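You operate a simulated robot arm through the tools that you are given. There is no shell and no other tool. Be economical: measure what you need, move in short steps, check, and stop when the job is done.

You run a simulated robot arm. Do the job below in one go: nothing can be reset, and whatever is moved stays where it is left.

JOB
Stack the grey relay labelled "75" from the knock-out bench top on top of the grey relay that says "29". Take the teal brush and leave it on the grey plate in sand tray nine. Count the pallet ingots on the knock-out bench top, then put as many of the beige rubble lumps from the knock-out bench top on the back of the checking bench. Put the yellow fork on the top of the grey valve post. Put the blue pot in the inside of the dip tray. Take the lump bin and put it on the sand in sand tray seven. Any order will do. Set down upright: blue pot.

It is judged by the outcome, as a careful person would: the job done as asked, and still so three seconds after it is handed in. It fails if anything else is knocked over, pushed out of place, dropped, spilled or broken.

ROBOT AND FRAMES
A 7-joint arm with a fingered hand on a trunk, on a base that drives. Base frame: it is fixed to the floor where the robot stands at the start and does not move with it; the origin is under the middle of the robot, x ahead of it, y to its left, z up; the surface under the hand at the start is at about z = 0.8. Readings come in m, degrees, newtons and seconds.
Its first joint turns from -115.0 to 115.0 degrees. Places, roughly: back of the checking bench [1.1, -1.4, 0.8]; beige rubble lump (7x5x5 cm) [0.7, 0.9, 0.8]; beige rubble lump (7x6x5 cm) [0.6, 1.3, 0.8]; blue pot (8x8x10 cm) [-0.5, 4.7, 0.5]; grey plate in sand tray nine (16x16 cm) [-3.7, 2.82, 0.72]; grey relay [0.75, 0, 0.75]; inside of the dip tray [0.1, 2.3, 0.6]; lump bin [-3.75, 5.75, 0.75]; pallet ingot [0.5, 1.75, 0.75]; sand in sand tray seven [-3.5, 1.9, 0.7]; teal brush (11x5x6 cm) [0.5, 0.5, 0.8]; top of the grey valve post (16x32 cm) [0.06, 2.62, 0.88]; yellow fork (5x6x15 cm) [0.6, 1.5, 0.9]. Payload 5 kg.
The TCP is the grasp point between the finger pads, 0.032 m short of the fingertips. In the tool frame z runs along the fingers and y along their closing line. The gripper opens to 0.16 m. The gripper's body begins 0.089 m behind the TCP. The gripper is a hand of 4 fingers: y runs from the thumb to the fingers, the wrist lies at [0, 0, -0.267] in the tool frame, and closing takes about 1.5 s.
Orientation is that of the tool frame in the base frame, as a unit quaternion [x, y, z, w]. With the fingers straight down and closing along the base's y, the tool's x points along the base's -x, its y along +y and its z along -z.

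CONTROLS
- The arm moves only by the tool step_arm. Its argument "rows" is one flat list of numbers, 6 for each row, row after row: the shift along the base's x, y, z in units of 25 mm (1.0 is 25 mm), then the turn, a rotation vector about the base's x, y, z in units of 4 degrees (1.0 is 4 degrees). In form: [tx, ty, tz, ax, ay, az, tx, ty, tz, ax, ay, az, ...]. A call has 1 to 20 rows; each row shifts and turns the commanded pose from where the row before left it. "grip" is the finger opening in m, from 0 to 0.16, set as the call begins (left out, the last holds). A call with a number of a shift or a turn outside -1 to 1 is refused whole. A row lasts 0.2 s, in which the tool goes at most 0.05 m and 8.6 degrees; a call with a longer step from one row to the next is refused whole, and so is a gripper value outside its range. Where a pose cannot be reached the arm comes as near as it can. A force on the tool above 40 N (or 10 N above the force at the start of the call, whichever is more), or a blocked arm, ends the call early, and 0.2 s more pass. Each finger travels about 0.045 m/s and halts on what it meets, pressing with about 23 N; the grip force reading is that of the motor and also rises with nothing between the fingers. The clock runs only during rows and for 0.2 s after the last one: add rows that do not move to give the fingers time. The reply holds the time, the measured pose of the TCP, the force on the tool along the base axes, the opening and the grip force, in the units named above and with some noise, with the torque about the TCP (base axes, N m) and any sound that the robot's microphone picked up.
- Cameras (640 x 400 px; columns grow to the right, rows downward): "scene" is now at [0.0055, 0.2296, 1.7462]; the picture's right is [0.34, -0.94, 0.00], its down [-0.76, -0.28, -0.58] and it looks along [0.55, 0.20, -0.81] (base axes); focal length 252 px, centre (320, 200). "wrist" rides on the gripper at [0.08, -0.004, -0.114] in the tool frame; the picture's right is [0.05, 1.00, 0.00], its down [-0.82, 0.04, -0.58] and it looks along [-0.58, 0.03, 0.82] (tool axes); focal length 265 px, centre (320, 200). There is no depth. A picture from a camera that has moved, and an enlarged one, comes with that camera's place and axes in the base frame and with its lens.
- get_image(camera): a new picture of that camera. The clock stands still meanwhile.
- slide_trunk(by): slides the trunk up (or, below 0, down) by that many m; the arm and the scene camera ride with it, the base frame stays. It gives what a move gives, with no picture.
- steer(legs): drives the robot by 1 to 6 legs, each [ahead, turn to the left] in m and degrees, along the robot's own axes; the way and the turn of a leg run together, so that a leg with both is an arc; at most 1.5 m and 180 degrees a leg. The arm and the cameras ride along, it lands a little off, and it stops where it bumps. It gives what a move gives.
- set_fingers(finger1, finger2, finger3, thumb_bend): sets how far each is bent, from 0 (flat) to 1 (curled in); at 0.3 the hand is open as for a grip, at 0.7 the pads meet at the TCP. One left out holds its place. A second passes; each finger stops where it meets its share of the squeeze, and holds until it gets a number again. A gripper value or a shape takes the hand back. It gives what a move gives, with no picture; readings hold the bend of each and the force on the fingers (four entries, about 0 where the hand has none), thumb and palm.
- set_grasp(shape): the hand has 4 fingers and takes this shape, open, in about a second: jaw (thumb against the fingers, like two jaws); tri (thumb and two fingers); tip (a fingertip pinch); poke (one finger out to press); point (the index stretched); flat (the hand flat); cup (the hand cupped); fist (a fist). The gripper value then closes the fingers along that shape, each until it touches; the sizes above hold for jaw. It gives what a move gives, with no picture.
- pan_tilt(pan, tilt): turns the head with the scene camera to pan (to the left, within 155 degrees either way) and tilt (down, from -29 to 69), counted from straight ahead of the robot. It gives what a move gives.
- close_up(camera, box): a new picture of the part [left, top, right, bottom] of that camera's present view, enlarged. The clock stands still meanwhile.
- close_job(): hands the job in; it is judged then, once.

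Go step by step. Nothing tells you exact positions but the pictures and the camera data: compare them with the known pose of the tool, close in by small moves and look again before you grip or let go. The budget is 207 turns and 192 pictures, counting those below and the enlarged ones. Unless the task says otherwise, let go and move clear before handing in.

The tools are called after "Request:" as a command line: name --argument value ..., lists and objects as JSON in quotes. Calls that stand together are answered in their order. step_arm: Moves the arm, as the interface text tells. Its arguments: {"type":"object","properties":{"rows":{"type":"array"},"grip":{"type":"number"}},"required":["rows"]} The other tools are called the same way: slide_trunk (by) slides the trunk up or down; set_grasp (shape) gives the hand a shape; set_fingers (finger1, finger2, finger3, thumb_bend) moves the fingers one by one; steer (legs) drives the base; pan_tilt (pan, tilt) turns the head that bears the scene camera; get_image (camera) takes a picture; close_up (camera, box) takes an enlarged picture of a part of a camera's view; close_job () hands the job in.

At the start:

```text
time: 0.0
eef_pos: [0.6463, 0.1458, 1.0898]
orientation: [0.0, 1.0, 0.0, 0.0]
force: [-0.5, 0.5, 0.7]
ft_torque: [-0.04, 0.05, -0.01]
width: 0.1598
gripper_force: 0.1
shape: jaw
bend: [0.3, 0.3, 0.3, 0.3]
finger forces: [0.0, 0.0, 0.1, 0.1, 0.0, 0.0]
trunk travel left (down, up): [-0.6, 0.39]
robot x, y, heading: [-0.003, -0.0011, -0.1]
head pan, tilt: [20.0, 54.5]
```

scene: 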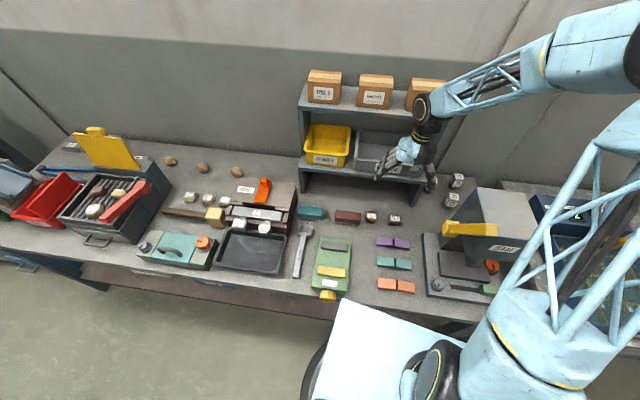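
wrist: 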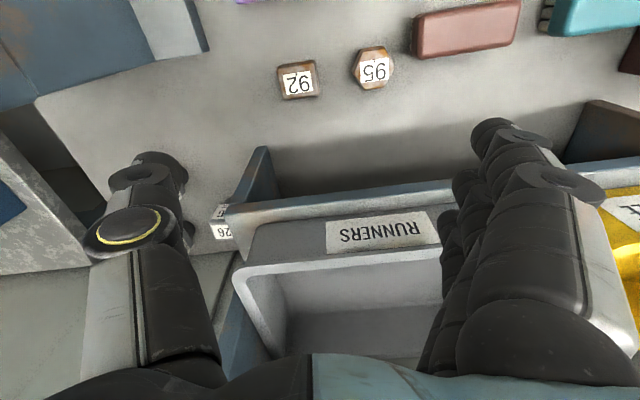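

I see a long bench ahead with relays, a shelf, trays and lumps. I'll take enlarged views to identify things first.

Request:
close_up --camera "scene" --box '[120, 130, 320, 255]'

Request:
close_up --camera "scene" --box '[290, 160, 530, 310]'

Request:
close_up --camera "scene" --box '[0, 110, 200, 235]'

```text
3.20 times, centred on (220, 192) of scene
camera zoom: at [0.0055, 0.2296, 1.7462], right [0.34, -0.94, 0.0], down [-0.76, -0.28, -0.58], along [0.55, 0.2, -0.81], focal length 807 px, centre (640, 224)
```

zoom: 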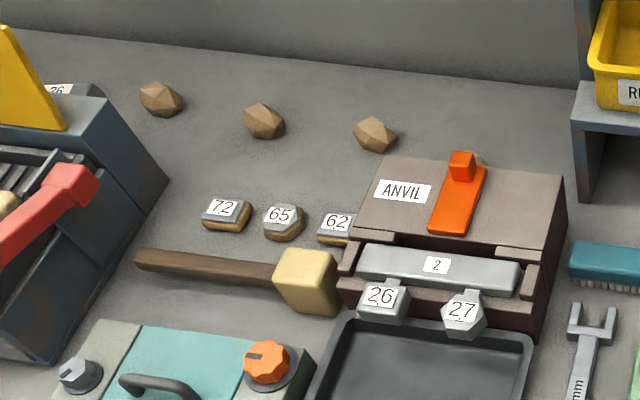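

```text
2.67 times, centred on (410, 235) of scene
camera zoom: at [0.0055, 0.2296, 1.7462], right [0.34, -0.94, 0.0], down [-0.76, -0.28, -0.58], along [0.55, 0.2, -0.81], focal length 672 px, centre (80, 107)
```

zoom: 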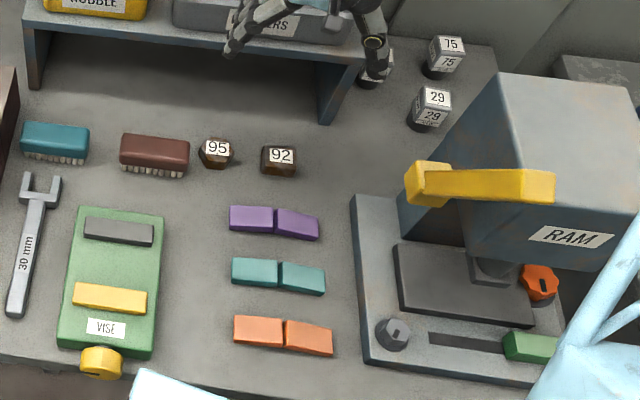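

```text
3.20 times, centred on (100, 172) of scene
camera zoom: at [0.0055, 0.2296, 1.7462], right [0.34, -0.94, 0.0], down [-0.76, -0.28, -0.58], along [0.55, 0.2, -0.81], focal length 807 px, centre (1024, 288)
```

zoom: 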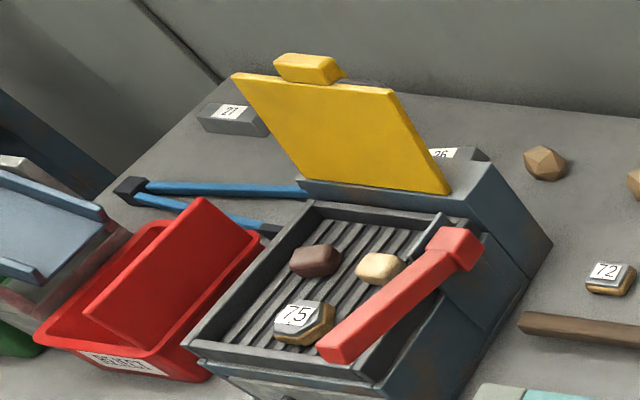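

The relays 75 and 29 are at right back; now I survey around the robot.

Request:
pan_tilt --pan 60 --tilt 30

Request:
get_image --camera "scene"

Request:
pan_tilt --pan 120 --tilt 25

Request:
get_image --camera "scene"

Request:
pan_tilt --pan -60 --tilt 35

Request:
get_image --camera "scene"

Request:
pan_tilt --pan -20 --tilt 50

Request:
get_image --camera "scene"

```text
time: 1.1
eef_pos: [0.6464, 0.1458, 1.0897]
orientation: [0.0, 1.0, 0.0, 0.0]
force: [-0.4, 0.5, 0.3]
ft_torque: [-0.02, -0.02, 0.02]
width: 0.1599
gripper_force: 0.1
shape: jaw
bend: [0.3, 0.3, 0.3, 0.3]
finger forces: [0.0, 0.0, 0.0, 0.1, 0.0, 0.0]
trunk travel left (down, up): [-0.6, 0.39]
robot x, y, heading: [0.0015, -0.0017, 0.3]
head pan, tilt: [60.0, 30.0]
```

```text
186 pictures are left
camera scene: at [-0.0176, 0.2831, 1.7815], right [0.87, -0.5, 0.0], down [-0.25, -0.43, -0.87], along [0.43, 0.75, -0.5], focal length 252 px, centre (320, 200)
```

scene: 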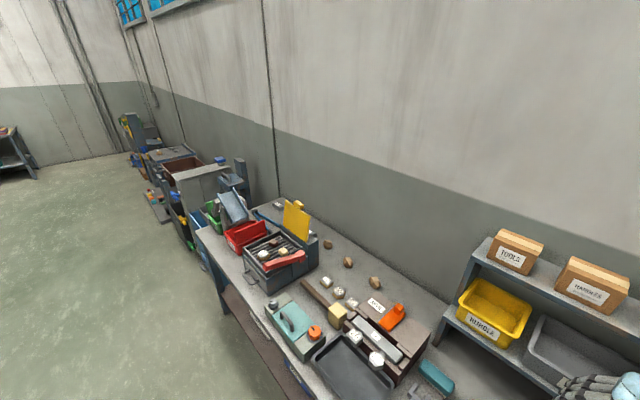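

```text
time: 2.4
eef_pos: [0.6445, 0.1463, 1.09]
orientation: [-0.001, 1.0, 0.0, 0.0]
force: [-0.9, -0.1, 0.0]
ft_torque: [0.0, -0.04, 0.01]
width: 0.1598
gripper_force: 0.1
shape: jaw
bend: [0.3, 0.3, 0.3, 0.3]
finger forces: [0.0, 0.0, 0.0, 0.0, 0.0, 0.1]
trunk travel left (down, up): [-0.6, 0.39]
robot x, y, heading: [0.0018, 0.0019, -0.0]
head pan, tilt: [120.0, 25.0]
```

```text
185 pictures are left
camera scene: at [-0.1088, 0.2846, 1.7895], right [0.87, 0.5, 0.0], down [0.21, -0.37, -0.91], along [-0.45, 0.79, -0.42], focal length 252 px, centre (320, 200)
```

scene: 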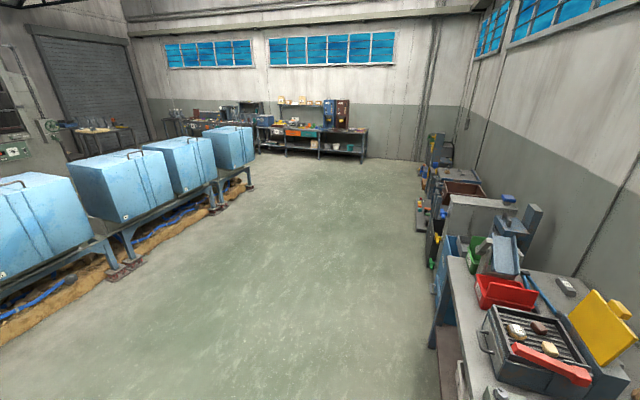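

```text
time: 5.1
eef_pos: [0.646, 0.1472, 1.0909]
orientation: [-0.001, 1.0, -0.001, 0.0]
force: [-0.1, 0.1, 0.4]
ft_torque: [-0.01, -0.03, 0.04]
width: 0.1597
gripper_force: 0.0
shape: jaw
bend: [0.3, 0.3, 0.3, 0.3]
finger forces: [0.0, 0.1, 0.1, 0.0, 0.0, 0.0]
trunk travel left (down, up): [-0.6, 0.39]
robot x, y, heading: [-0.0008, 0.001, -0.0]
head pan, tilt: [-60.0, 35.0]
```

```text
184 pictures are left
camera scene: at [-0.0188, 0.1285, 1.7738], right [-0.87, -0.5, 0.0], down [-0.29, 0.5, -0.82], along [0.41, -0.71, -0.57], focal length 252 px, centre (320, 200)
```

scene: 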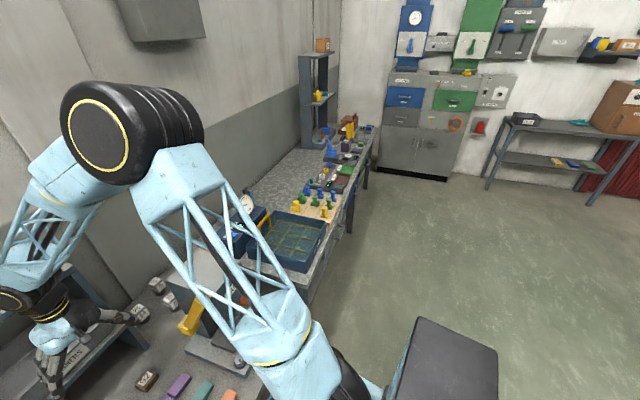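

```text
time: 6.1
eef_pos: [0.6455, 0.1473, 1.0889]
orientation: [0.0, 1.0, 0.001, 0.0]
force: [0.0, -0.4, 0.3]
ft_torque: [-0.01, -0.01, -0.02]
width: 0.1599
gripper_force: 0.0
shape: jaw
bend: [0.3, 0.3, 0.3, 0.3]
finger forces: [0.1, 0.1, 0.0, 0.0, 0.0, 0.1]
trunk travel left (down, up): [-0.6, 0.39]
robot x, y, heading: [-0.0026, -0.0013, -0.1]
head pan, tilt: [-20.0, 50.0]
```

```text
183 pictures are left
camera scene: at [0.0095, 0.1784, 1.7521], right [-0.34, -0.94, 0.0], down [-0.72, 0.26, -0.64], along [0.6, -0.22, -0.77], focal length 252 px, centre (320, 200)
```

scene: 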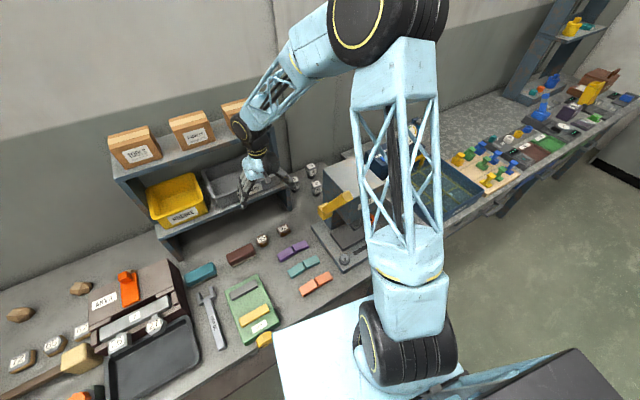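

The relays stand right of the shelf. I'll move the hand up and over there to look with the wrist camera.

Request:
step_arm --rows '[0, 0, 1, 0, 0, 0, 0, 0, 1, 0, 0, 0, 0, 0, 1, 0, 0, 0, 0, 0, 1, 0, 0, 0, 0, -1, 0, 0, 0, 0, 0, -1, 0, 0, 0, 0, 0, -1, 0, 0, 0, 0, 0, -1, 0, 0, 0, 0, 0, -1, 0, 0, 0, 0, 0, -1, 0, 0, 0, 0, 0, -1, 0, 0, 0, 0, 0, -1, 0, 0, 0, 0, 0, -1, 0, 0, 0, 0, 0, -1, 0, 0, 0, 0, 1, 0, 0, 0, 0, 0, 1, 0, 0, 0, 0, 0, 1, 0, 0, 0, 0, 0, 1, 0, 0, 0, 0, 0]'

Request:
get_image --camera "wrist"

Request:
get_image --camera "scene"

```text
time: 9.9
eef_pos: [0.7457, -0.1024, 1.1912]
orientation: [0.0, 1.0, 0.0, 0.0]
force: [0.3, -0.1, 0.3]
ft_torque: [0.0, 0.05, 0.0]
width: 0.1599
gripper_force: 0.0
shape: jaw
bend: [0.3, 0.3, 0.3, 0.3]
finger forces: [0.1, 0.0, 0.0, 0.0, 0.0, 0.0]
trunk travel left (down, up): [-0.6, 0.39]
robot x, y, heading: [0.0025, 0.0018, -0.1]
head pan, tilt: [-20.0, 50.0]
```

```text
182 pictures are left
camera wrist: at [0.6662, -0.1059, 1.3037], right [-0.05, 1.0, 0.0], down [0.82, 0.04, 0.58], along [0.58, 0.03, -0.82], focal length 265 px, centre (320, 200)
```

wrist: 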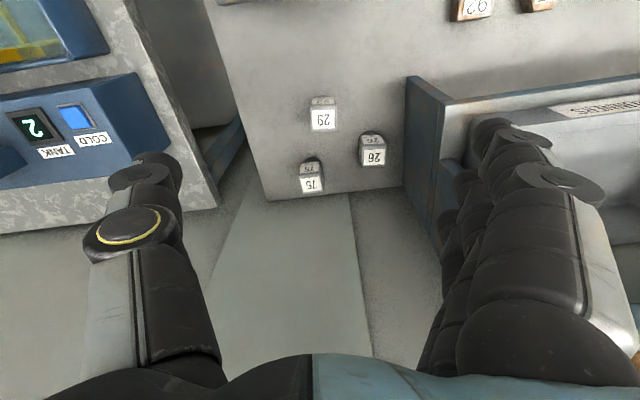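

```text
181 pictures are left
camera scene: at [0.0102, 0.1784, 1.752], right [-0.34, -0.94, 0.0], down [-0.72, 0.26, -0.64], along [0.6, -0.22, -0.77], focal length 252 px, centre (320, 200)
```

scene: 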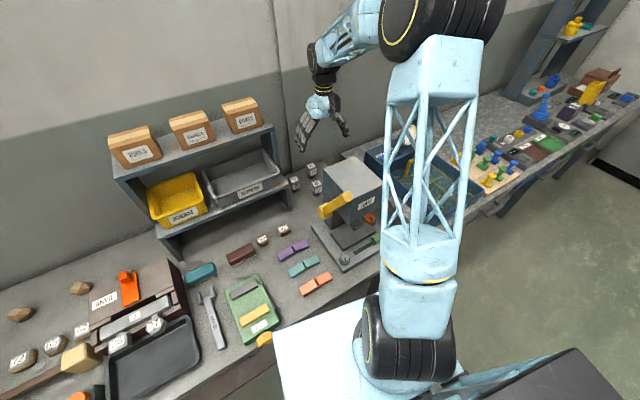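

The 29 appears at about (0.81,-0.09) and 75 at (0.94,-0.11), tops near z 0.855. I'll close in and look again.

Request:
step_arm --rows '[1, 0, 0, 0, 0, 0, 1, 0, 0, 0, 0, 0, 1, 0, -1, 0, 0, 0, 1, 0, -1, 0, 0, 0, 0.5, 0, -1, 0, 0, 0, 0, 0, -1, 0, 0, 0, 0, 0, -1, 0, 0, 0]'

Request:
get_image --camera "wrist"

```text
time: 11.5
eef_pos: [0.8568, -0.1028, 1.066]
orientation: [0.0, 1.0, 0.0, 0.0]
force: [0.6, -0.1, -0.4]
ft_torque: [-0.01, 0.03, -0.03]
width: 0.1599
gripper_force: 0.1
shape: jaw
bend: [0.3, 0.3, 0.3, 0.3]
finger forces: [0.1, 0.0, 0.0, 0.0, 0.0, 0.1]
trunk travel left (down, up): [-0.6, 0.39]
robot x, y, heading: [0.0018, 0.0004, -0.2]
head pan, tilt: [-20.0, 50.0]
```

```text
180 pictures are left
camera wrist: at [0.7776, -0.1064, 1.1783], right [-0.05, 1.0, 0.0], down [0.82, 0.04, 0.58], along [0.58, 0.03, -0.82], focal length 265 px, centre (320, 200)
```

wrist: 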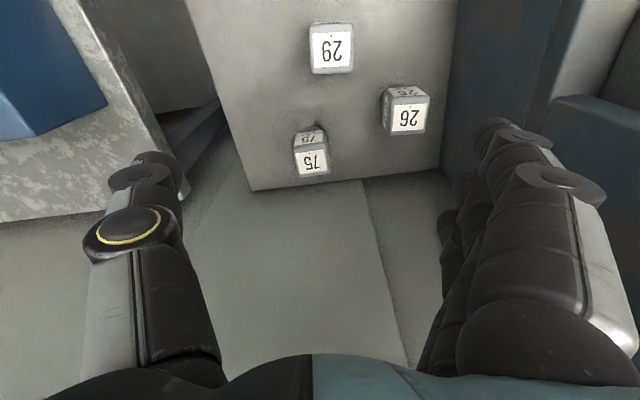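

Estimates agree. I move above 75 with a narrower opening and descend part way.

Request:
step_arm --rows '[1, -0.2, 0, 0, 0, 0, 1, 0, 0, 0, 0, 0, 1, 0, 0, 0, 0, 0, 0.45, 0, -1, 0, 0, 0, 0, 0, -1, 0, 0, 0, 0, 0, -1, 0, 0, 0, 0, 0, -1, 0, 0, 0, 0, 0, -1, 0, 0, 0, 0, 0, -1, 0, 0, 0]' --grip 0.1

Request:
get_image --camera "wrist"

```text
time: 13.5
eef_pos: [0.9465, -0.1097, 0.9153]
orientation: [0.0, 1.0, 0.0, 0.0]
force: [0.7, 0.1, -0.4]
ft_torque: [-0.02, 0.02, 0.03]
width: 0.1005
gripper_force: 0.0
shape: jaw
bend: [0.7, 0.7, 0.7, 0.68]
finger forces: [0.0, 0.1, 0.1, 0.0, 0.1, 0.0]
trunk travel left (down, up): [-0.6, 0.39]
robot x, y, heading: [-0.0007, 0.0023, -0.1]
head pan, tilt: [-20.0, 50.0]
```

```text
179 pictures are left
camera wrist: at [0.8669, -0.1129, 1.0275], right [-0.05, 1.0, 0.0], down [0.82, 0.04, 0.58], along [0.58, 0.03, -0.82], focal length 265 px, centre (320, 200)
```

wrist: 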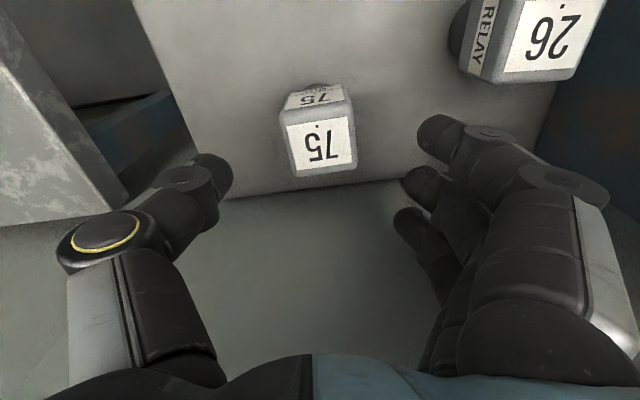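

The relay is centred under the TCP. I descend, close, and lift slightly.

Request:
step_arm --rows '[-0.1, 0, -1, 0, 0, 0, 0, 0, -1, 0, 0, 0, 0, 0, -0.9, 0, 0, 0]'

Request:
step_arm --rows '[0, 0, 0, 0, 0, 0, 0, 0, 0, 0, 0, 0, 0, 0, 0, 0, 0, 0, 0, 0, 0, 0, 0, 0, 0, 0, 0, 0, 0, 0, 0, 0, 0, 0, 0, 0, 0, 0, 0, 0, 0, 0, 0, 0, 0, 0, 0, 0]' --grip 0.03

Request:
get_image --camera "wrist"

```text
time: 14.3
eef_pos: [0.9424, -0.1084, 0.8422]
orientation: [0.0, 1.0, -0.001, 0.0]
force: [0.9, 0.3, 0.5]
ft_torque: [-0.01, 0.02, 0.05]
width: 0.1006
gripper_force: 0.0
shape: jaw
bend: [0.7, 0.7, 0.7, 0.68]
finger forces: [0.0, 0.1, 0.0, 0.0, 0.1, 0.0]
trunk travel left (down, up): [-0.6, 0.39]
robot x, y, heading: [0.0056, -0.0027, 0.0]
head pan, tilt: [-20.0, 50.0]
```

```text
time: 16.1
eef_pos: [0.9441, -0.1083, 0.8426]
orientation: [0.0, 1.0, 0.0, 0.001]
force: [-0.4, 0.1, -2.0]
ft_torque: [0.01, -0.04, -0.01]
width: 0.0238
gripper_force: 23.1
shape: jaw
bend: [0.72, 0.73, 0.68, 0.71]
finger forces: [8.6, 8.3, 0.0, 0.0, 18.1, 0.0]
trunk travel left (down, up): [-0.6, 0.39]
robot x, y, heading: [-0.0027, -0.0012, -0.0]
head pan, tilt: [-20.0, 50.0]
```

```text
178 pictures are left
camera wrist: at [0.8634, -0.1115, 0.9556], right [-0.05, 1.0, 0.0], down [0.82, 0.04, 0.58], along [0.58, 0.03, -0.82], focal length 265 px, centre (320, 200)
```

wrist: 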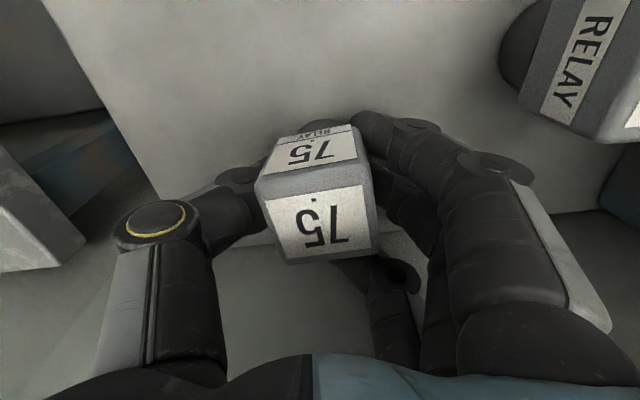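

The grip holds but measures narrow; I check from the scene camera.

Request:
close_up --camera "scene" --box '[250, 130, 390, 218]'

Request:
close_up --camera "wrist" --box '[200, 90, 440, 270]'

```text
4.55 times, centred on (320, 174) of scene
camera zoom: at [0.0098, 0.1783, 1.752], right [-0.34, -0.94, 0.0], down [-0.72, 0.26, -0.64], along [0.6, -0.22, -0.77], focal length 1146 px, centre (320, 318)
```

zoom: 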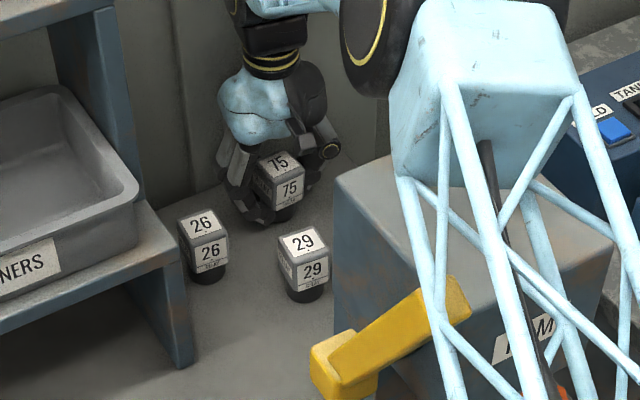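

```text
2.22 times, centred on (320, 180) of wrist
camera zoom: at [0.8634, -0.1115, 0.9556], right [-0.05, 1.0, 0.0], down [0.82, 0.04, 0.58], along [0.58, 0.03, -0.82], focal length 590 px, centre (320, 244)
```

zoom: 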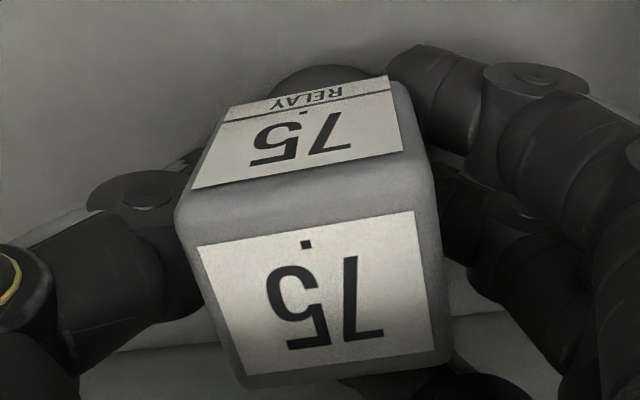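

I lift it a little to see whether it hangs upright.

Request:
step_arm --rows '[0, 0, 0.8, 0, 0, 0, 0, 0, 1, 0, 0, 0, 0, 0, 1, 0, 0, 0, 0, 0, 1, 0, 0, 0, 0, 0, 0, 0, 0, 0]'

Request:
close_up --camera "scene" --box '[250, 130, 390, 218]'

Request:
get_image --camera "wrist"

```text
time: 17.3
eef_pos: [0.9443, -0.1075, 0.9371]
orientation: [0.0, 1.0, 0.0, -0.002]
force: [-0.7, -0.6, -1.5]
ft_torque: [0.03, 0.0, 0.05]
width: 0.024
gripper_force: 22.7
shape: jaw
bend: [0.72, 0.73, 0.68, 0.71]
finger forces: [8.7, 8.3, 0.0, 0.1, 18.0, 0.0]
trunk travel left (down, up): [-0.6, 0.39]
robot x, y, heading: [-0.0, -0.0013, -0.2]
head pan, tilt: [-20.0, 50.0]
```

```text
4.55 times, centred on (320, 174) of scene
camera zoom: at [0.0098, 0.1782, 1.752], right [-0.34, -0.94, 0.0], down [-0.72, 0.26, -0.64], along [0.6, -0.22, -0.77], focal length 1146 px, centre (320, 318)
```

zoom: 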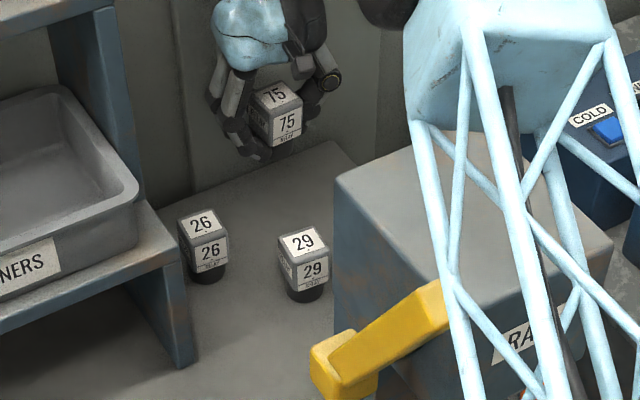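

```text
174 pictures are left
camera wrist: at [0.8648, -0.1113, 1.0511], right [-0.05, 1.0, 0.0], down [0.82, 0.04, 0.58], along [0.58, 0.03, -0.82], focal length 265 px, centre (320, 200)
```

wrist: 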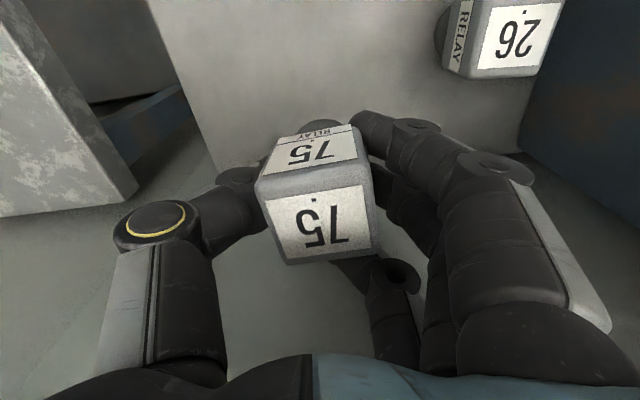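

Held firmly and upright. I carry it above 29 with a small yaw correction and look.

Request:
step_arm --rows '[-1, 0, 0, 0, 0, -0.9, -1, 0.2, 0, 0, 0, -0.9, -1, 0.2, 0, 0, 0, 0, -1, 0.2, 0, 0, 0, 0, -1, 0, 0, 0, 0, 0, -0.7, 0, 0, 0, 0, 0, 0, 0, 0, 0, 0, 0]'

Request:
get_image --camera "wrist"

Request:
close_up --camera "scene" --box '[250, 130, 390, 218]'

```text
time: 18.9
eef_pos: [0.8007, -0.0936, 0.9383]
orientation: [0.063, 0.998, 0.001, 0.0]
force: [0.5, -0.7, -0.4]
ft_torque: [-0.01, -0.02, 0.01]
width: 0.0239
gripper_force: 22.4
shape: jaw
bend: [0.72, 0.73, 0.68, 0.71]
finger forces: [8.9, 8.3, 0.1, 0.1, 18.1, 0.0]
trunk travel left (down, up): [-0.6, 0.39]
robot x, y, heading: [-0.0005, 0.0007, 0.2]
head pan, tilt: [-20.0, 50.0]
```

```text
173 pictures are left
camera wrist: at [0.7207, -0.0867, 1.051], right [0.07, 1.0, 0.0], down [0.81, -0.06, 0.58], along [0.58, -0.04, -0.82], focal length 265 px, centre (320, 200)
```

wrist: 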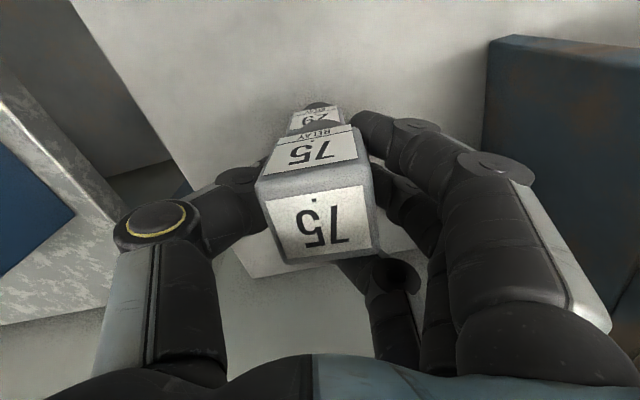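

```text
4.55 times, centred on (320, 174) of scene
camera zoom: at [0.0098, 0.1782, 1.752], right [-0.34, -0.94, 0.0], down [-0.72, 0.26, -0.64], along [0.6, -0.22, -0.77], focal length 1146 px, centre (320, 318)
```

zoom: 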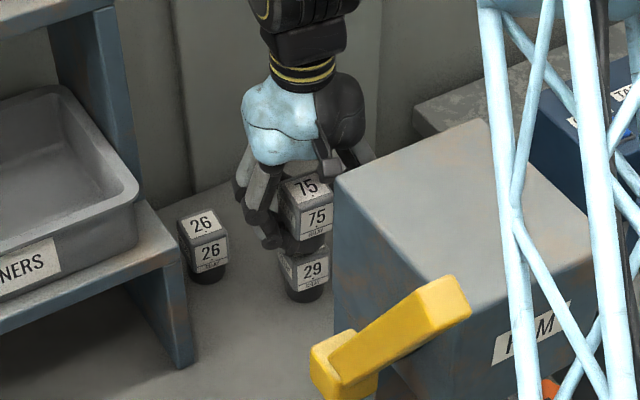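

Comparing both views, 75 sits about 12 mm short of 29 in x. I correct, lower a bit and check.

Request:
step_arm --rows '[0.5, -0.12, 0, 0, 0, 0, 0, 0, -1, 0, 0, 0, 0, 0, 0, 0, 0, 0]'

Request:
close_up --camera "wrist" --box '[240, 80, 400, 280]'

Request:
close_up --camera "scene" --box '[285, 150, 345, 200]'

```text
time: 19.7
eef_pos: [0.8105, -0.0956, 0.9142]
orientation: [0.062, 0.998, 0.0, 0.0]
force: [-0.3, 0.5, 5.9]
ft_torque: [-0.07, 0.17, -0.01]
width: 0.024
gripper_force: 22.9
shape: jaw
bend: [0.72, 0.73, 0.68, 0.72]
finger forces: [11.0, 9.5, 0.0, 0.0, 19.8, 0.0]
trunk travel left (down, up): [-0.6, 0.39]
robot x, y, heading: [-0.0014, -0.0002, -0.0]
head pan, tilt: [-20.0, 50.0]
```

```text
2.00 times, centred on (320, 180) of wrist
camera zoom: at [0.7317, -0.0883, 1.0277], right [0.07, 1.0, 0.0], down [0.81, -0.06, 0.58], along [0.58, -0.04, -0.82], focal length 531 px, centre (320, 240)
```

zoom: 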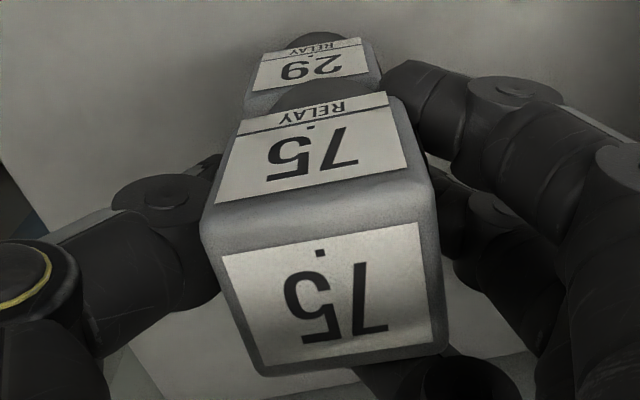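

```text
8.00 times, centred on (315, 175) of scene
camera zoom: at [0.0094, 0.1783, 1.7522], right [-0.34, -0.94, 0.0], down [-0.72, 0.26, -0.64], along [0.6, -0.22, -0.77], focal length 2017 px, centre (360, 400)
```

zoom: 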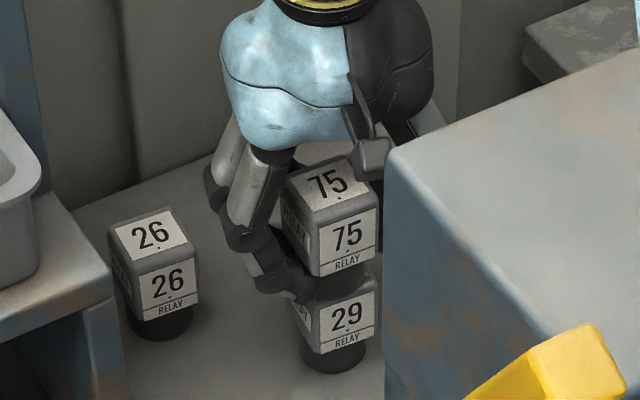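

Contact is felt (relay height ≈ 7 cm) and the two line up well. I release and lift off.

Request:
step_arm --rows '[0, 0, 0, 0, 0, 0, 0, 0, 0, 0, 0, 0, 0, 0, 0, 0, 0, 0, 0, 0, 0, 0, 0, 0, 0, 0, 0, 0, 0, 0]' --grip 0.09

Request:
step_arm --rows '[0, 0, 1, 0, 0, 0, 0, 0, 1, 0, 0, 0, 0, 0, 1, 0, 0, 0, 0, 0, 1, 0, 0, 0, 0, 0, 1, 0, 0, 0, 0, 0, 1, 0, 0, 0, 0, 0, 1, 0, 0, 0]'

Request:
close_up --camera "scene" --box '[285, 150, 345, 200]'

Request:
get_image --camera "wrist"

```text
time: 20.9
eef_pos: [0.8119, -0.0949, 0.9134]
orientation: [0.063, 0.998, 0.0, 0.0]
force: [0.1, -0.3, -0.7]
ft_torque: [-0.01, -0.03, 0.02]
width: 0.0892
gripper_force: 0.0
shape: jaw
bend: [0.72, 0.72, 0.71, 0.7]
finger forces: [0.1, 0.0, 0.0, 0.0, 0.0, 0.0]
trunk travel left (down, up): [-0.6, 0.39]
robot x, y, heading: [-0.0007, -0.0014, 0.1]
head pan, tilt: [-20.0, 50.0]
```

```text
time: 22.5
eef_pos: [0.8118, -0.097, 1.0884]
orientation: [0.063, 0.998, 0.0, 0.0]
force: [0.3, 0.2, 0.9]
ft_torque: [-0.03, -0.02, -0.01]
width: 0.0891
gripper_force: 0.0
shape: jaw
bend: [0.72, 0.72, 0.71, 0.7]
finger forces: [0.0, 0.1, 0.1, 0.0, 0.0, 0.0]
trunk travel left (down, up): [-0.6, 0.39]
robot x, y, heading: [0.001, -0.0018, 0.0]
head pan, tilt: [-20.0, 50.0]
```

```text
8.00 times, centred on (315, 175) of scene
camera zoom: at [0.0091, 0.1783, 1.752], right [-0.34, -0.94, 0.0], down [-0.72, 0.26, -0.64], along [0.6, -0.22, -0.77], focal length 2017 px, centre (360, 400)
```

zoom: 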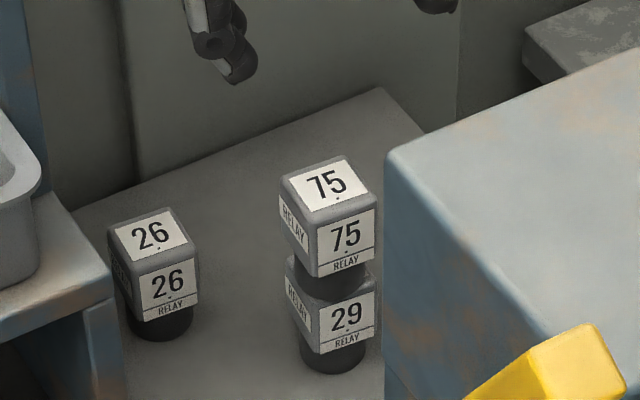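

```text
168 pictures are left
camera wrist: at [0.7329, -0.0908, 1.2013], right [0.07, 1.0, 0.0], down [0.81, -0.06, 0.58], along [0.58, -0.04, -0.82], focal length 265 px, centre (320, 200)
```

wrist: 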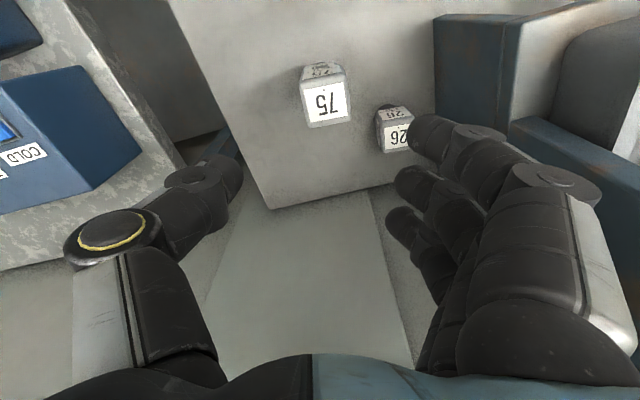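

Stacked cleanly. Next I raise the hand, back off from the bench and shift left to inspect the rest of the bench.

Request:
step_arm --rows '[0, 0, 1, 0, 0, 0, 0, 0, 1, 0, 0, 0, 0, 0, 1, 0, 0, 0, 0, 0, 1, 0, 0, 0, 0, 0, 1, 0, 0, 0, -1, 0, 0, 0, 0, 0.9, -1, 0, 0, 0, 0, 0.9, -1, 0, 0, 0, 0, 0, -1, 0, 0, 0, 0, 0, -1, 0, 0, 0, 0, 0, -1, 0, 0, 0, 0, 0, -1, 0, 0, 0, 0, 0, -1, 0, 0, 0, 0, 0, -1, 0, 0, 0, 0, 0, -1, 0, 0, 0, 0, 0, -1, 0, 0, 0, 0, 0, -1, 0, 0, 0, 0, 0]'

Request:
steer --legs '[[-0.45, 0], [0, 90], [1.15, 0], [0, -90]]'

Request:
pan_tilt --pan 20 --tilt 45

Request:
get_image --camera "scene"

```text
time: 26.1
eef_pos: [0.5103, -0.0957, 1.2127]
orientation: [0.0, 1.0, -0.001, 0.001]
force: [-1.5, -0.4, 0.2]
ft_torque: [-0.06, -0.03, 0.02]
width: 0.0893
gripper_force: 0.1
shape: jaw
bend: [0.72, 0.72, 0.71, 0.7]
finger forces: [0.1, 0.0, 0.0, 0.0, 0.0, 0.0]
trunk travel left (down, up): [-0.6, 0.39]
robot x, y, heading: [-0.0014, -0.0018, 0.0]
head pan, tilt: [-20.0, 50.0]
```

```text
time: 42.4
eef_pos: [0.0483, 1.072, 1.2109]
orientation: [-0.014, 1.0, 0.0, 0.0]
force: [0.1, 0.0, 0.0]
ft_torque: [-0.02, -0.03, 0.01]
width: 0.0893
gripper_force: 0.0
shape: jaw
bend: [0.72, 0.72, 0.71, 0.7]
finger forces: [0.1, 0.0, 0.0, 0.0, 0.0, 0.2]
trunk travel left (down, up): [-0.6, 0.39]
robot x, y, heading: [-0.4647, 1.1571, 1.5]
head pan, tilt: [-20.0, 50.0]
```

```text
time: 43.4
eef_pos: [0.0469, 1.0718, 1.2114]
orientation: [-0.014, 1.0, 0.0, 0.0]
force: [-0.2, -0.1, -0.1]
ft_torque: [0.02, 0.04, -0.01]
width: 0.0894
gripper_force: 0.1
shape: jaw
bend: [0.72, 0.72, 0.71, 0.7]
finger forces: [0.1, 0.0, 0.1, 0.0, 0.0, 0.1]
trunk travel left (down, up): [-0.6, 0.39]
robot x, y, heading: [-0.4669, 1.1521, 1.5]
head pan, tilt: [20.0, 45.0]
```

```text
167 pictures are left
camera scene: at [-0.4585, 1.3861, 1.7589], right [0.37, -0.93, 0.0], down [-0.66, -0.26, -0.71], along [0.66, 0.26, -0.71], focal length 252 px, centre (320, 200)
```

scene: 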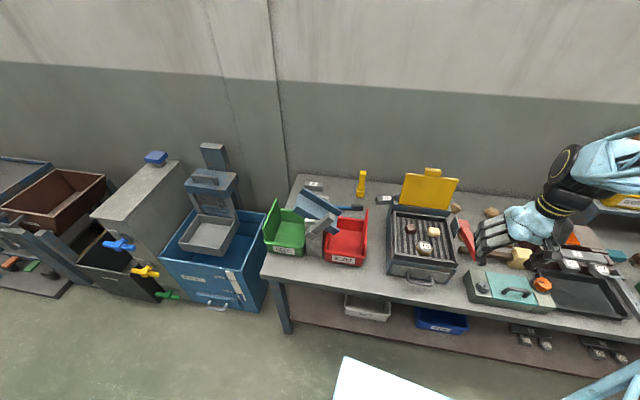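

Request:
close_up --camera "scene" --box '[250, 150, 480, 294]'

Request:
close_up --camera "scene" --box '[0, 130, 270, 300]'

Request:
close_up --camera "scene" --box '[440, 190, 640, 330]'

```text
2.78 times, centred on (365, 222) of scene
camera zoom: at [-0.4585, 1.3861, 1.7589], right [0.37, -0.93, 0.0], down [-0.66, -0.26, -0.71], along [0.66, 0.26, -0.71], focal length 700 px, centre (195, 139)
```

zoom: 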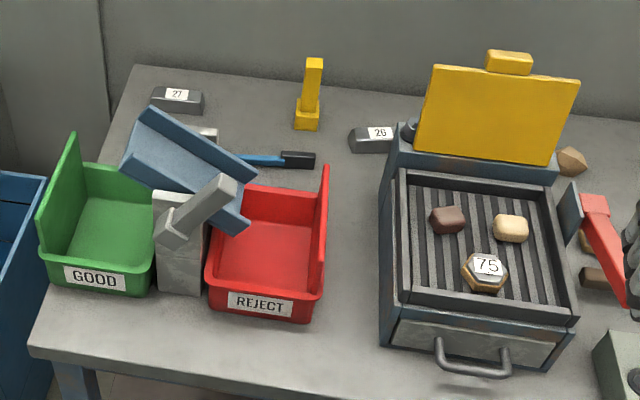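

```text
2.35 times, centred on (135, 215) of scene
camera zoom: at [-0.4585, 1.3861, 1.7589], right [0.37, -0.93, 0.0], down [-0.66, -0.26, -0.71], along [0.66, 0.26, -0.71], focal length 593 px, centre (755, 165)
```

zoom: 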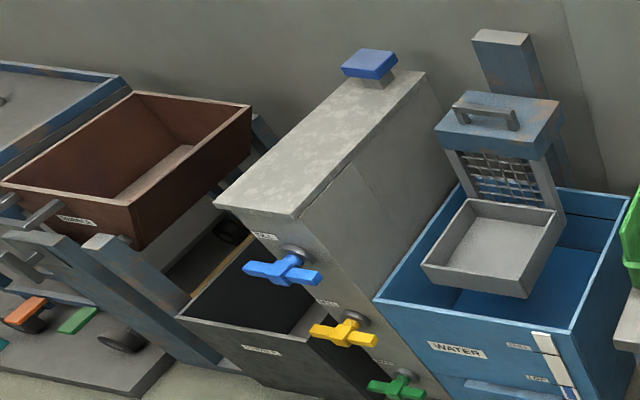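

```text
2.86 times, centred on (540, 260) of scene
camera zoom: at [-0.4585, 1.3861, 1.7589], right [0.37, -0.93, 0.0], down [-0.66, -0.26, -0.71], along [0.66, 0.26, -0.71], focal length 720 px, centre (-309, 29)
```

zoom: 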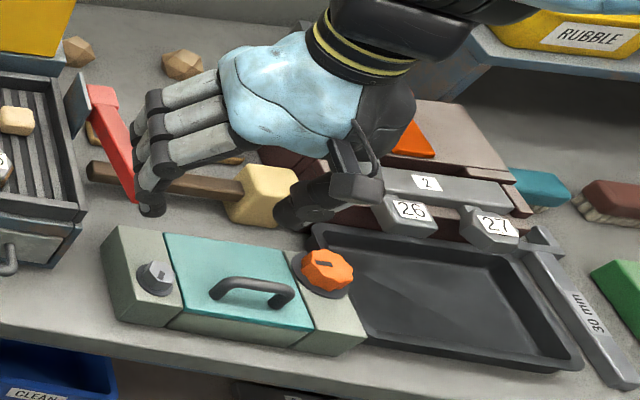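

I see a yellow fork and grey numbered ingots (27, 26, one half hidden). I raise the trunk and move left to count surely.

Request:
slide_trunk --by 0.38

Request:
steer --legs '[[0, 90], [0.65, 0], [0, -90]]'

Request:
pan_tilt --pan 0 --tilt 50

Request:
get_image --camera "scene"

```text
time: 47.1
eef_pos: [0.0482, 1.0713, 1.5918]
orientation: [-0.014, 1.0, 0.0, 0.0]
force: [-0.3, -0.6, -0.1]
ft_torque: [0.0, -0.03, 0.03]
width: 0.0892
gripper_force: 0.0
shape: jaw
bend: [0.72, 0.72, 0.71, 0.7]
finger forces: [0.0, 0.0, 0.1, 0.1, 0.0, 0.0]
trunk travel left (down, up): [-0.98, 0.01]
robot x, y, heading: [-0.4619, 1.1556, 1.5]
head pan, tilt: [20.0, 45.0]
```

```text
time: 58.8
eef_pos: [0.0443, 1.7414, 1.5903]
orientation: [-0.003, 1.0, 0.0, 0.001]
force: [1.1, -0.4, 0.2]
ft_torque: [0.05, 0.01, -0.01]
width: 0.0895
gripper_force: 0.0
shape: jaw
bend: [0.72, 0.72, 0.71, 0.7]
finger forces: [0.1, 0.0, 0.0, 0.0, 0.0, 0.0]
trunk travel left (down, up): [-0.98, 0.01]
robot x, y, heading: [-0.4693, 1.8312, 0.2]
head pan, tilt: [20.0, 45.0]
```

```text
time: 59.6
eef_pos: [0.0438, 1.7413, 1.5911]
orientation: [-0.003, 1.0, 0.0, 0.001]
force: [-0.3, -0.4, -1.1]
ft_torque: [-0.01, -0.02, 0.01]
width: 0.0894
gripper_force: 0.2
shape: jaw
bend: [0.72, 0.72, 0.71, 0.7]
finger forces: [0.0, 0.1, 0.0, 0.1, 0.0, 0.1]
trunk travel left (down, up): [-0.98, 0.01]
robot x, y, heading: [-0.4697, 1.8358, 0.6]
head pan, tilt: [0.0, 50.0]
```

```text
163 pictures are left
camera scene: at [-0.4557, 2.0379, 2.132], right [0.01, -1.0, 0.0], down [-0.77, -0.01, -0.64], along [0.64, 0.0, -0.77], focal length 252 px, centre (320, 200)
```

scene: 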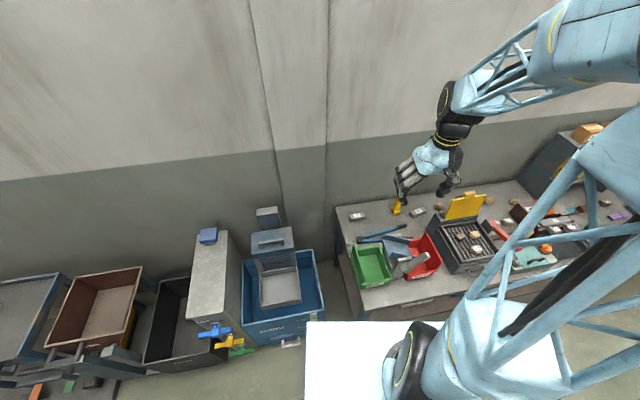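

Request:
close_up --camera "scene" --box '[320, 180, 640, 330]'

Request:
close_up --camera "scene" --box '[330, 185, 490, 285]'

```text
2.00 times, centred on (480, 255) of scene
camera zoom: at [-0.4557, 2.0379, 2.132], right [0.01, -1.0, 0.0], down [-0.77, -0.01, -0.64], along [0.64, 0.0, -0.77], focal length 504 px, centre (0, 90)
```

zoom: 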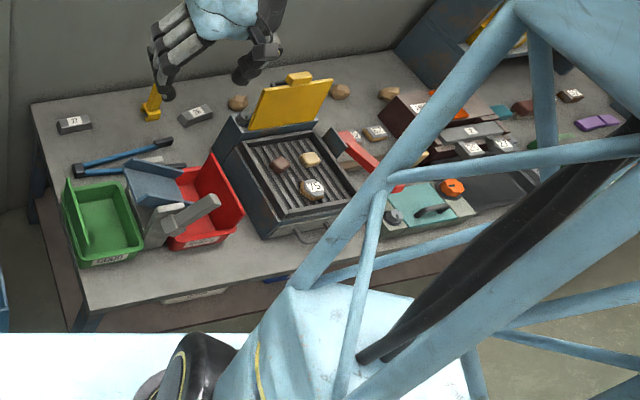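

```text
4.00 times, centred on (410, 235) of scene
camera zoom: at [-0.4557, 2.0379, 2.132], right [0.01, -1.0, 0.0], down [-0.77, -0.01, -0.64], along [0.64, 0.0, -0.77], focal length 1008 px, centre (-40, 60)
```

zoom: 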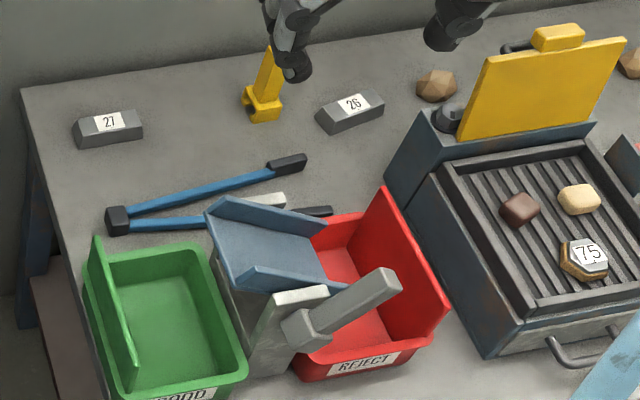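

Request:
close_up --camera "scene" --box '[375, 220, 425, 255]'

Request:
close_up --camera "scene" --box '[460, 170, 560, 260]'

Request:
get_image --camera "wrist"

```text
11.43 times, centred on (400, 238) of scene
camera zoom: at [-0.4557, 2.0379, 2.132], right [0.01, -1.0, 0.0], down [-0.77, -0.01, -0.64], along [0.64, 0.0, -0.77], focal length 2882 px, centre (-594, -229)
```

zoom: 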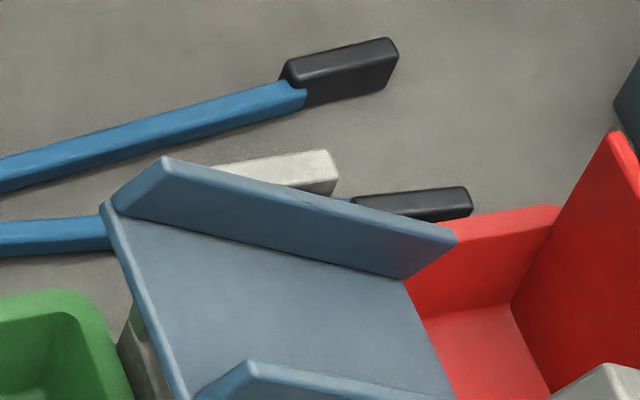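

```text
4.44 times, centred on (510, 215) of scene
camera zoom: at [-0.4557, 2.0379, 2.132], right [0.01, -1.0, 0.0], down [-0.77, -0.01, -0.64], along [0.64, 0.0, -0.77], focal length 1121 px, centre (-524, 133)
```

zoom: 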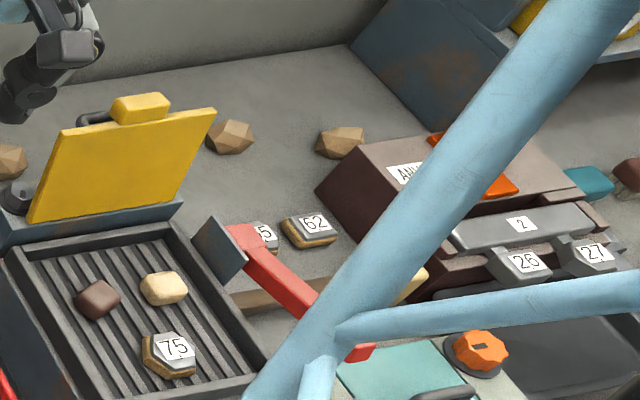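

```text
158 pictures are left
camera wrist: at [-0.0356, 1.737, 1.7043], right [-0.06, 1.0, 0.0], down [0.81, 0.05, 0.58], along [0.58, 0.03, -0.82], focal length 265 px, centre (320, 200)
```

wrist: 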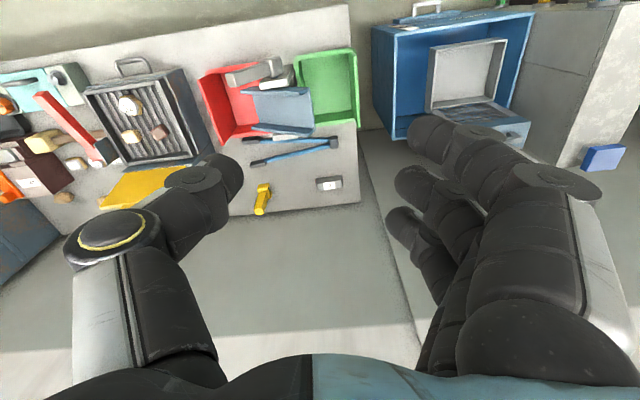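

Request:
close_up --camera "wrist" --box '[190, 40, 370, 220]'

Request:
close_up --camera "wrist" --box '[0, 60, 200, 240]'

```text
2.22 times, centred on (280, 130) of wrist
camera zoom: at [-0.0356, 1.737, 1.7043], right [-0.06, 1.0, 0.0], down [0.81, 0.05, 0.58], along [0.58, 0.03, -0.82], focal length 590 px, centre (409, 356)
```

zoom: 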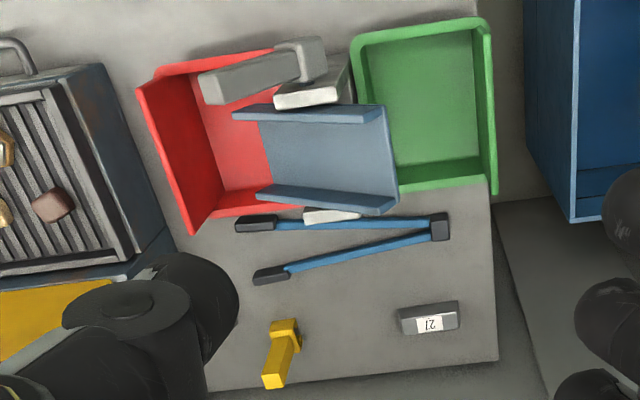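

```text
2.22 times, centred on (100, 150) of wrist
camera zoom: at [-0.0356, 1.737, 1.7043], right [-0.06, 1.0, 0.0], down [0.81, 0.05, 0.58], along [0.58, 0.03, -0.82], focal length 590 px, centre (809, 311)
```

zoom: 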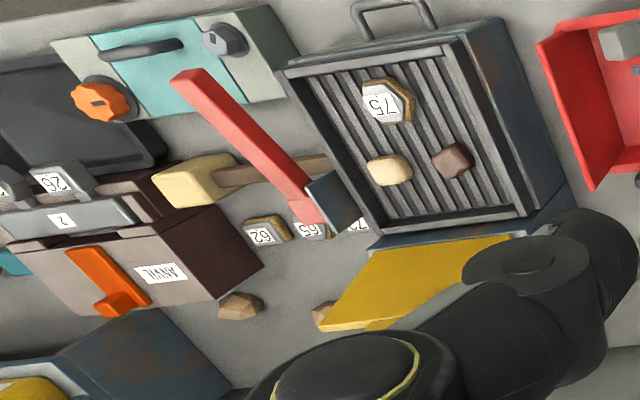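

Only two grey ingots (26, 27) are visible so far; I'll recheck hidden spots near the anvil. Now I go for the yellow fork at about (0.53,1.55).

Request:
steer --legs '[[0, -90], [0.28, 0], [0, 90], [0.2, 0]]'

Request:
slide_trunk --by -0.38

Request:
pan_tilt --pan 0 --tilt 45

Request:
get_image --camera "scene"

Request:
get_image --camera "wrist"

```text
time: 70.8
eef_pos: [0.22, 1.4764, 1.5924]
orientation: [-0.023, 1.0, 0.0, 0.001]
force: [-0.7, -0.1, -0.3]
ft_torque: [-0.02, -0.11, -0.02]
width: 0.0898
gripper_force: 0.1
shape: jaw
bend: [0.72, 0.72, 0.71, 0.7]
finger forces: [0.0, 0.1, 0.1, 0.0, 0.0, 0.0]
trunk travel left (down, up): [-0.98, 0.01]
robot x, y, heading: [-0.2937, 1.5509, 2.7]
head pan, tilt: [0.0, 50.0]
stopped in leg 4: the robot was blocked; the commanded pose is now the measured one
```

```text
time: 74.5
eef_pos: [0.2199, 1.475, 1.2113]
orientation: [-0.023, 1.0, 0.0, 0.0]
force: [0.0, -0.7, 0.0]
ft_torque: [-0.01, 0.0, 0.01]
width: 0.0897
gripper_force: 0.0
shape: jaw
bend: [0.72, 0.72, 0.71, 0.7]
finger forces: [0.0, 0.1, 0.0, 0.0, 0.0, 0.1]
trunk travel left (down, up): [-0.6, 0.39]
robot x, y, heading: [-0.2939, 1.5515, 2.6]
head pan, tilt: [0.0, 50.0]
```

```text
time: 75.2
eef_pos: [0.2211, 1.4749, 1.2101]
orientation: [-0.023, 1.0, -0.001, -0.001]
force: [-0.4, 0.1, -0.2]
ft_torque: [0.0, -0.01, 0.0]
width: 0.0894
gripper_force: 0.0
shape: jaw
bend: [0.72, 0.72, 0.71, 0.7]
finger forces: [0.1, 0.1, 0.0, 0.0, 0.1, 0.0]
trunk travel left (down, up): [-0.6, 0.39]
robot x, y, heading: [-0.2933, 1.5507, 2.8]
head pan, tilt: [0.0, 45.0]
```

```text
155 pictures are left
camera scene: at [-0.2855, 1.7536, 1.7589], right [0.04, -1.0, 0.0], down [-0.71, -0.03, -0.71], along [0.71, 0.03, -0.71], focal length 252 px, centre (320, 200)
```

scene: 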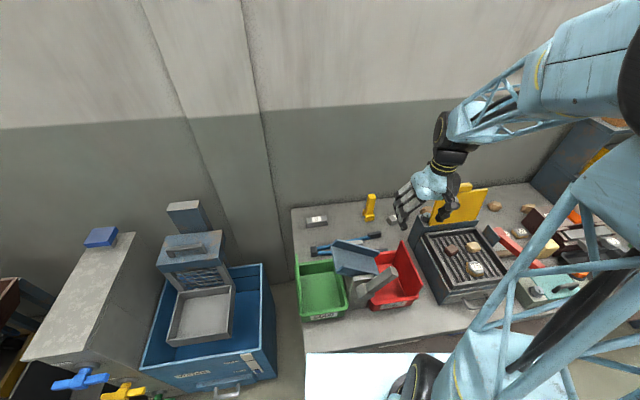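

```text
154 pictures are left
camera wrist: at [0.1418, 1.4685, 1.3236], right [-0.1, 1.0, 0.0], down [0.81, 0.08, 0.58], along [0.57, 0.06, -0.82], focal length 265 px, centre (320, 200)
```

wrist: 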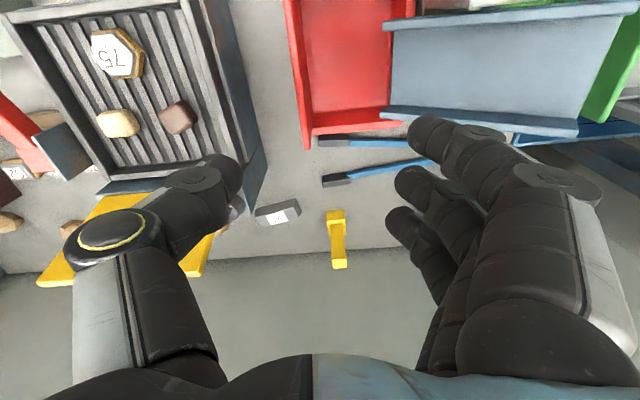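

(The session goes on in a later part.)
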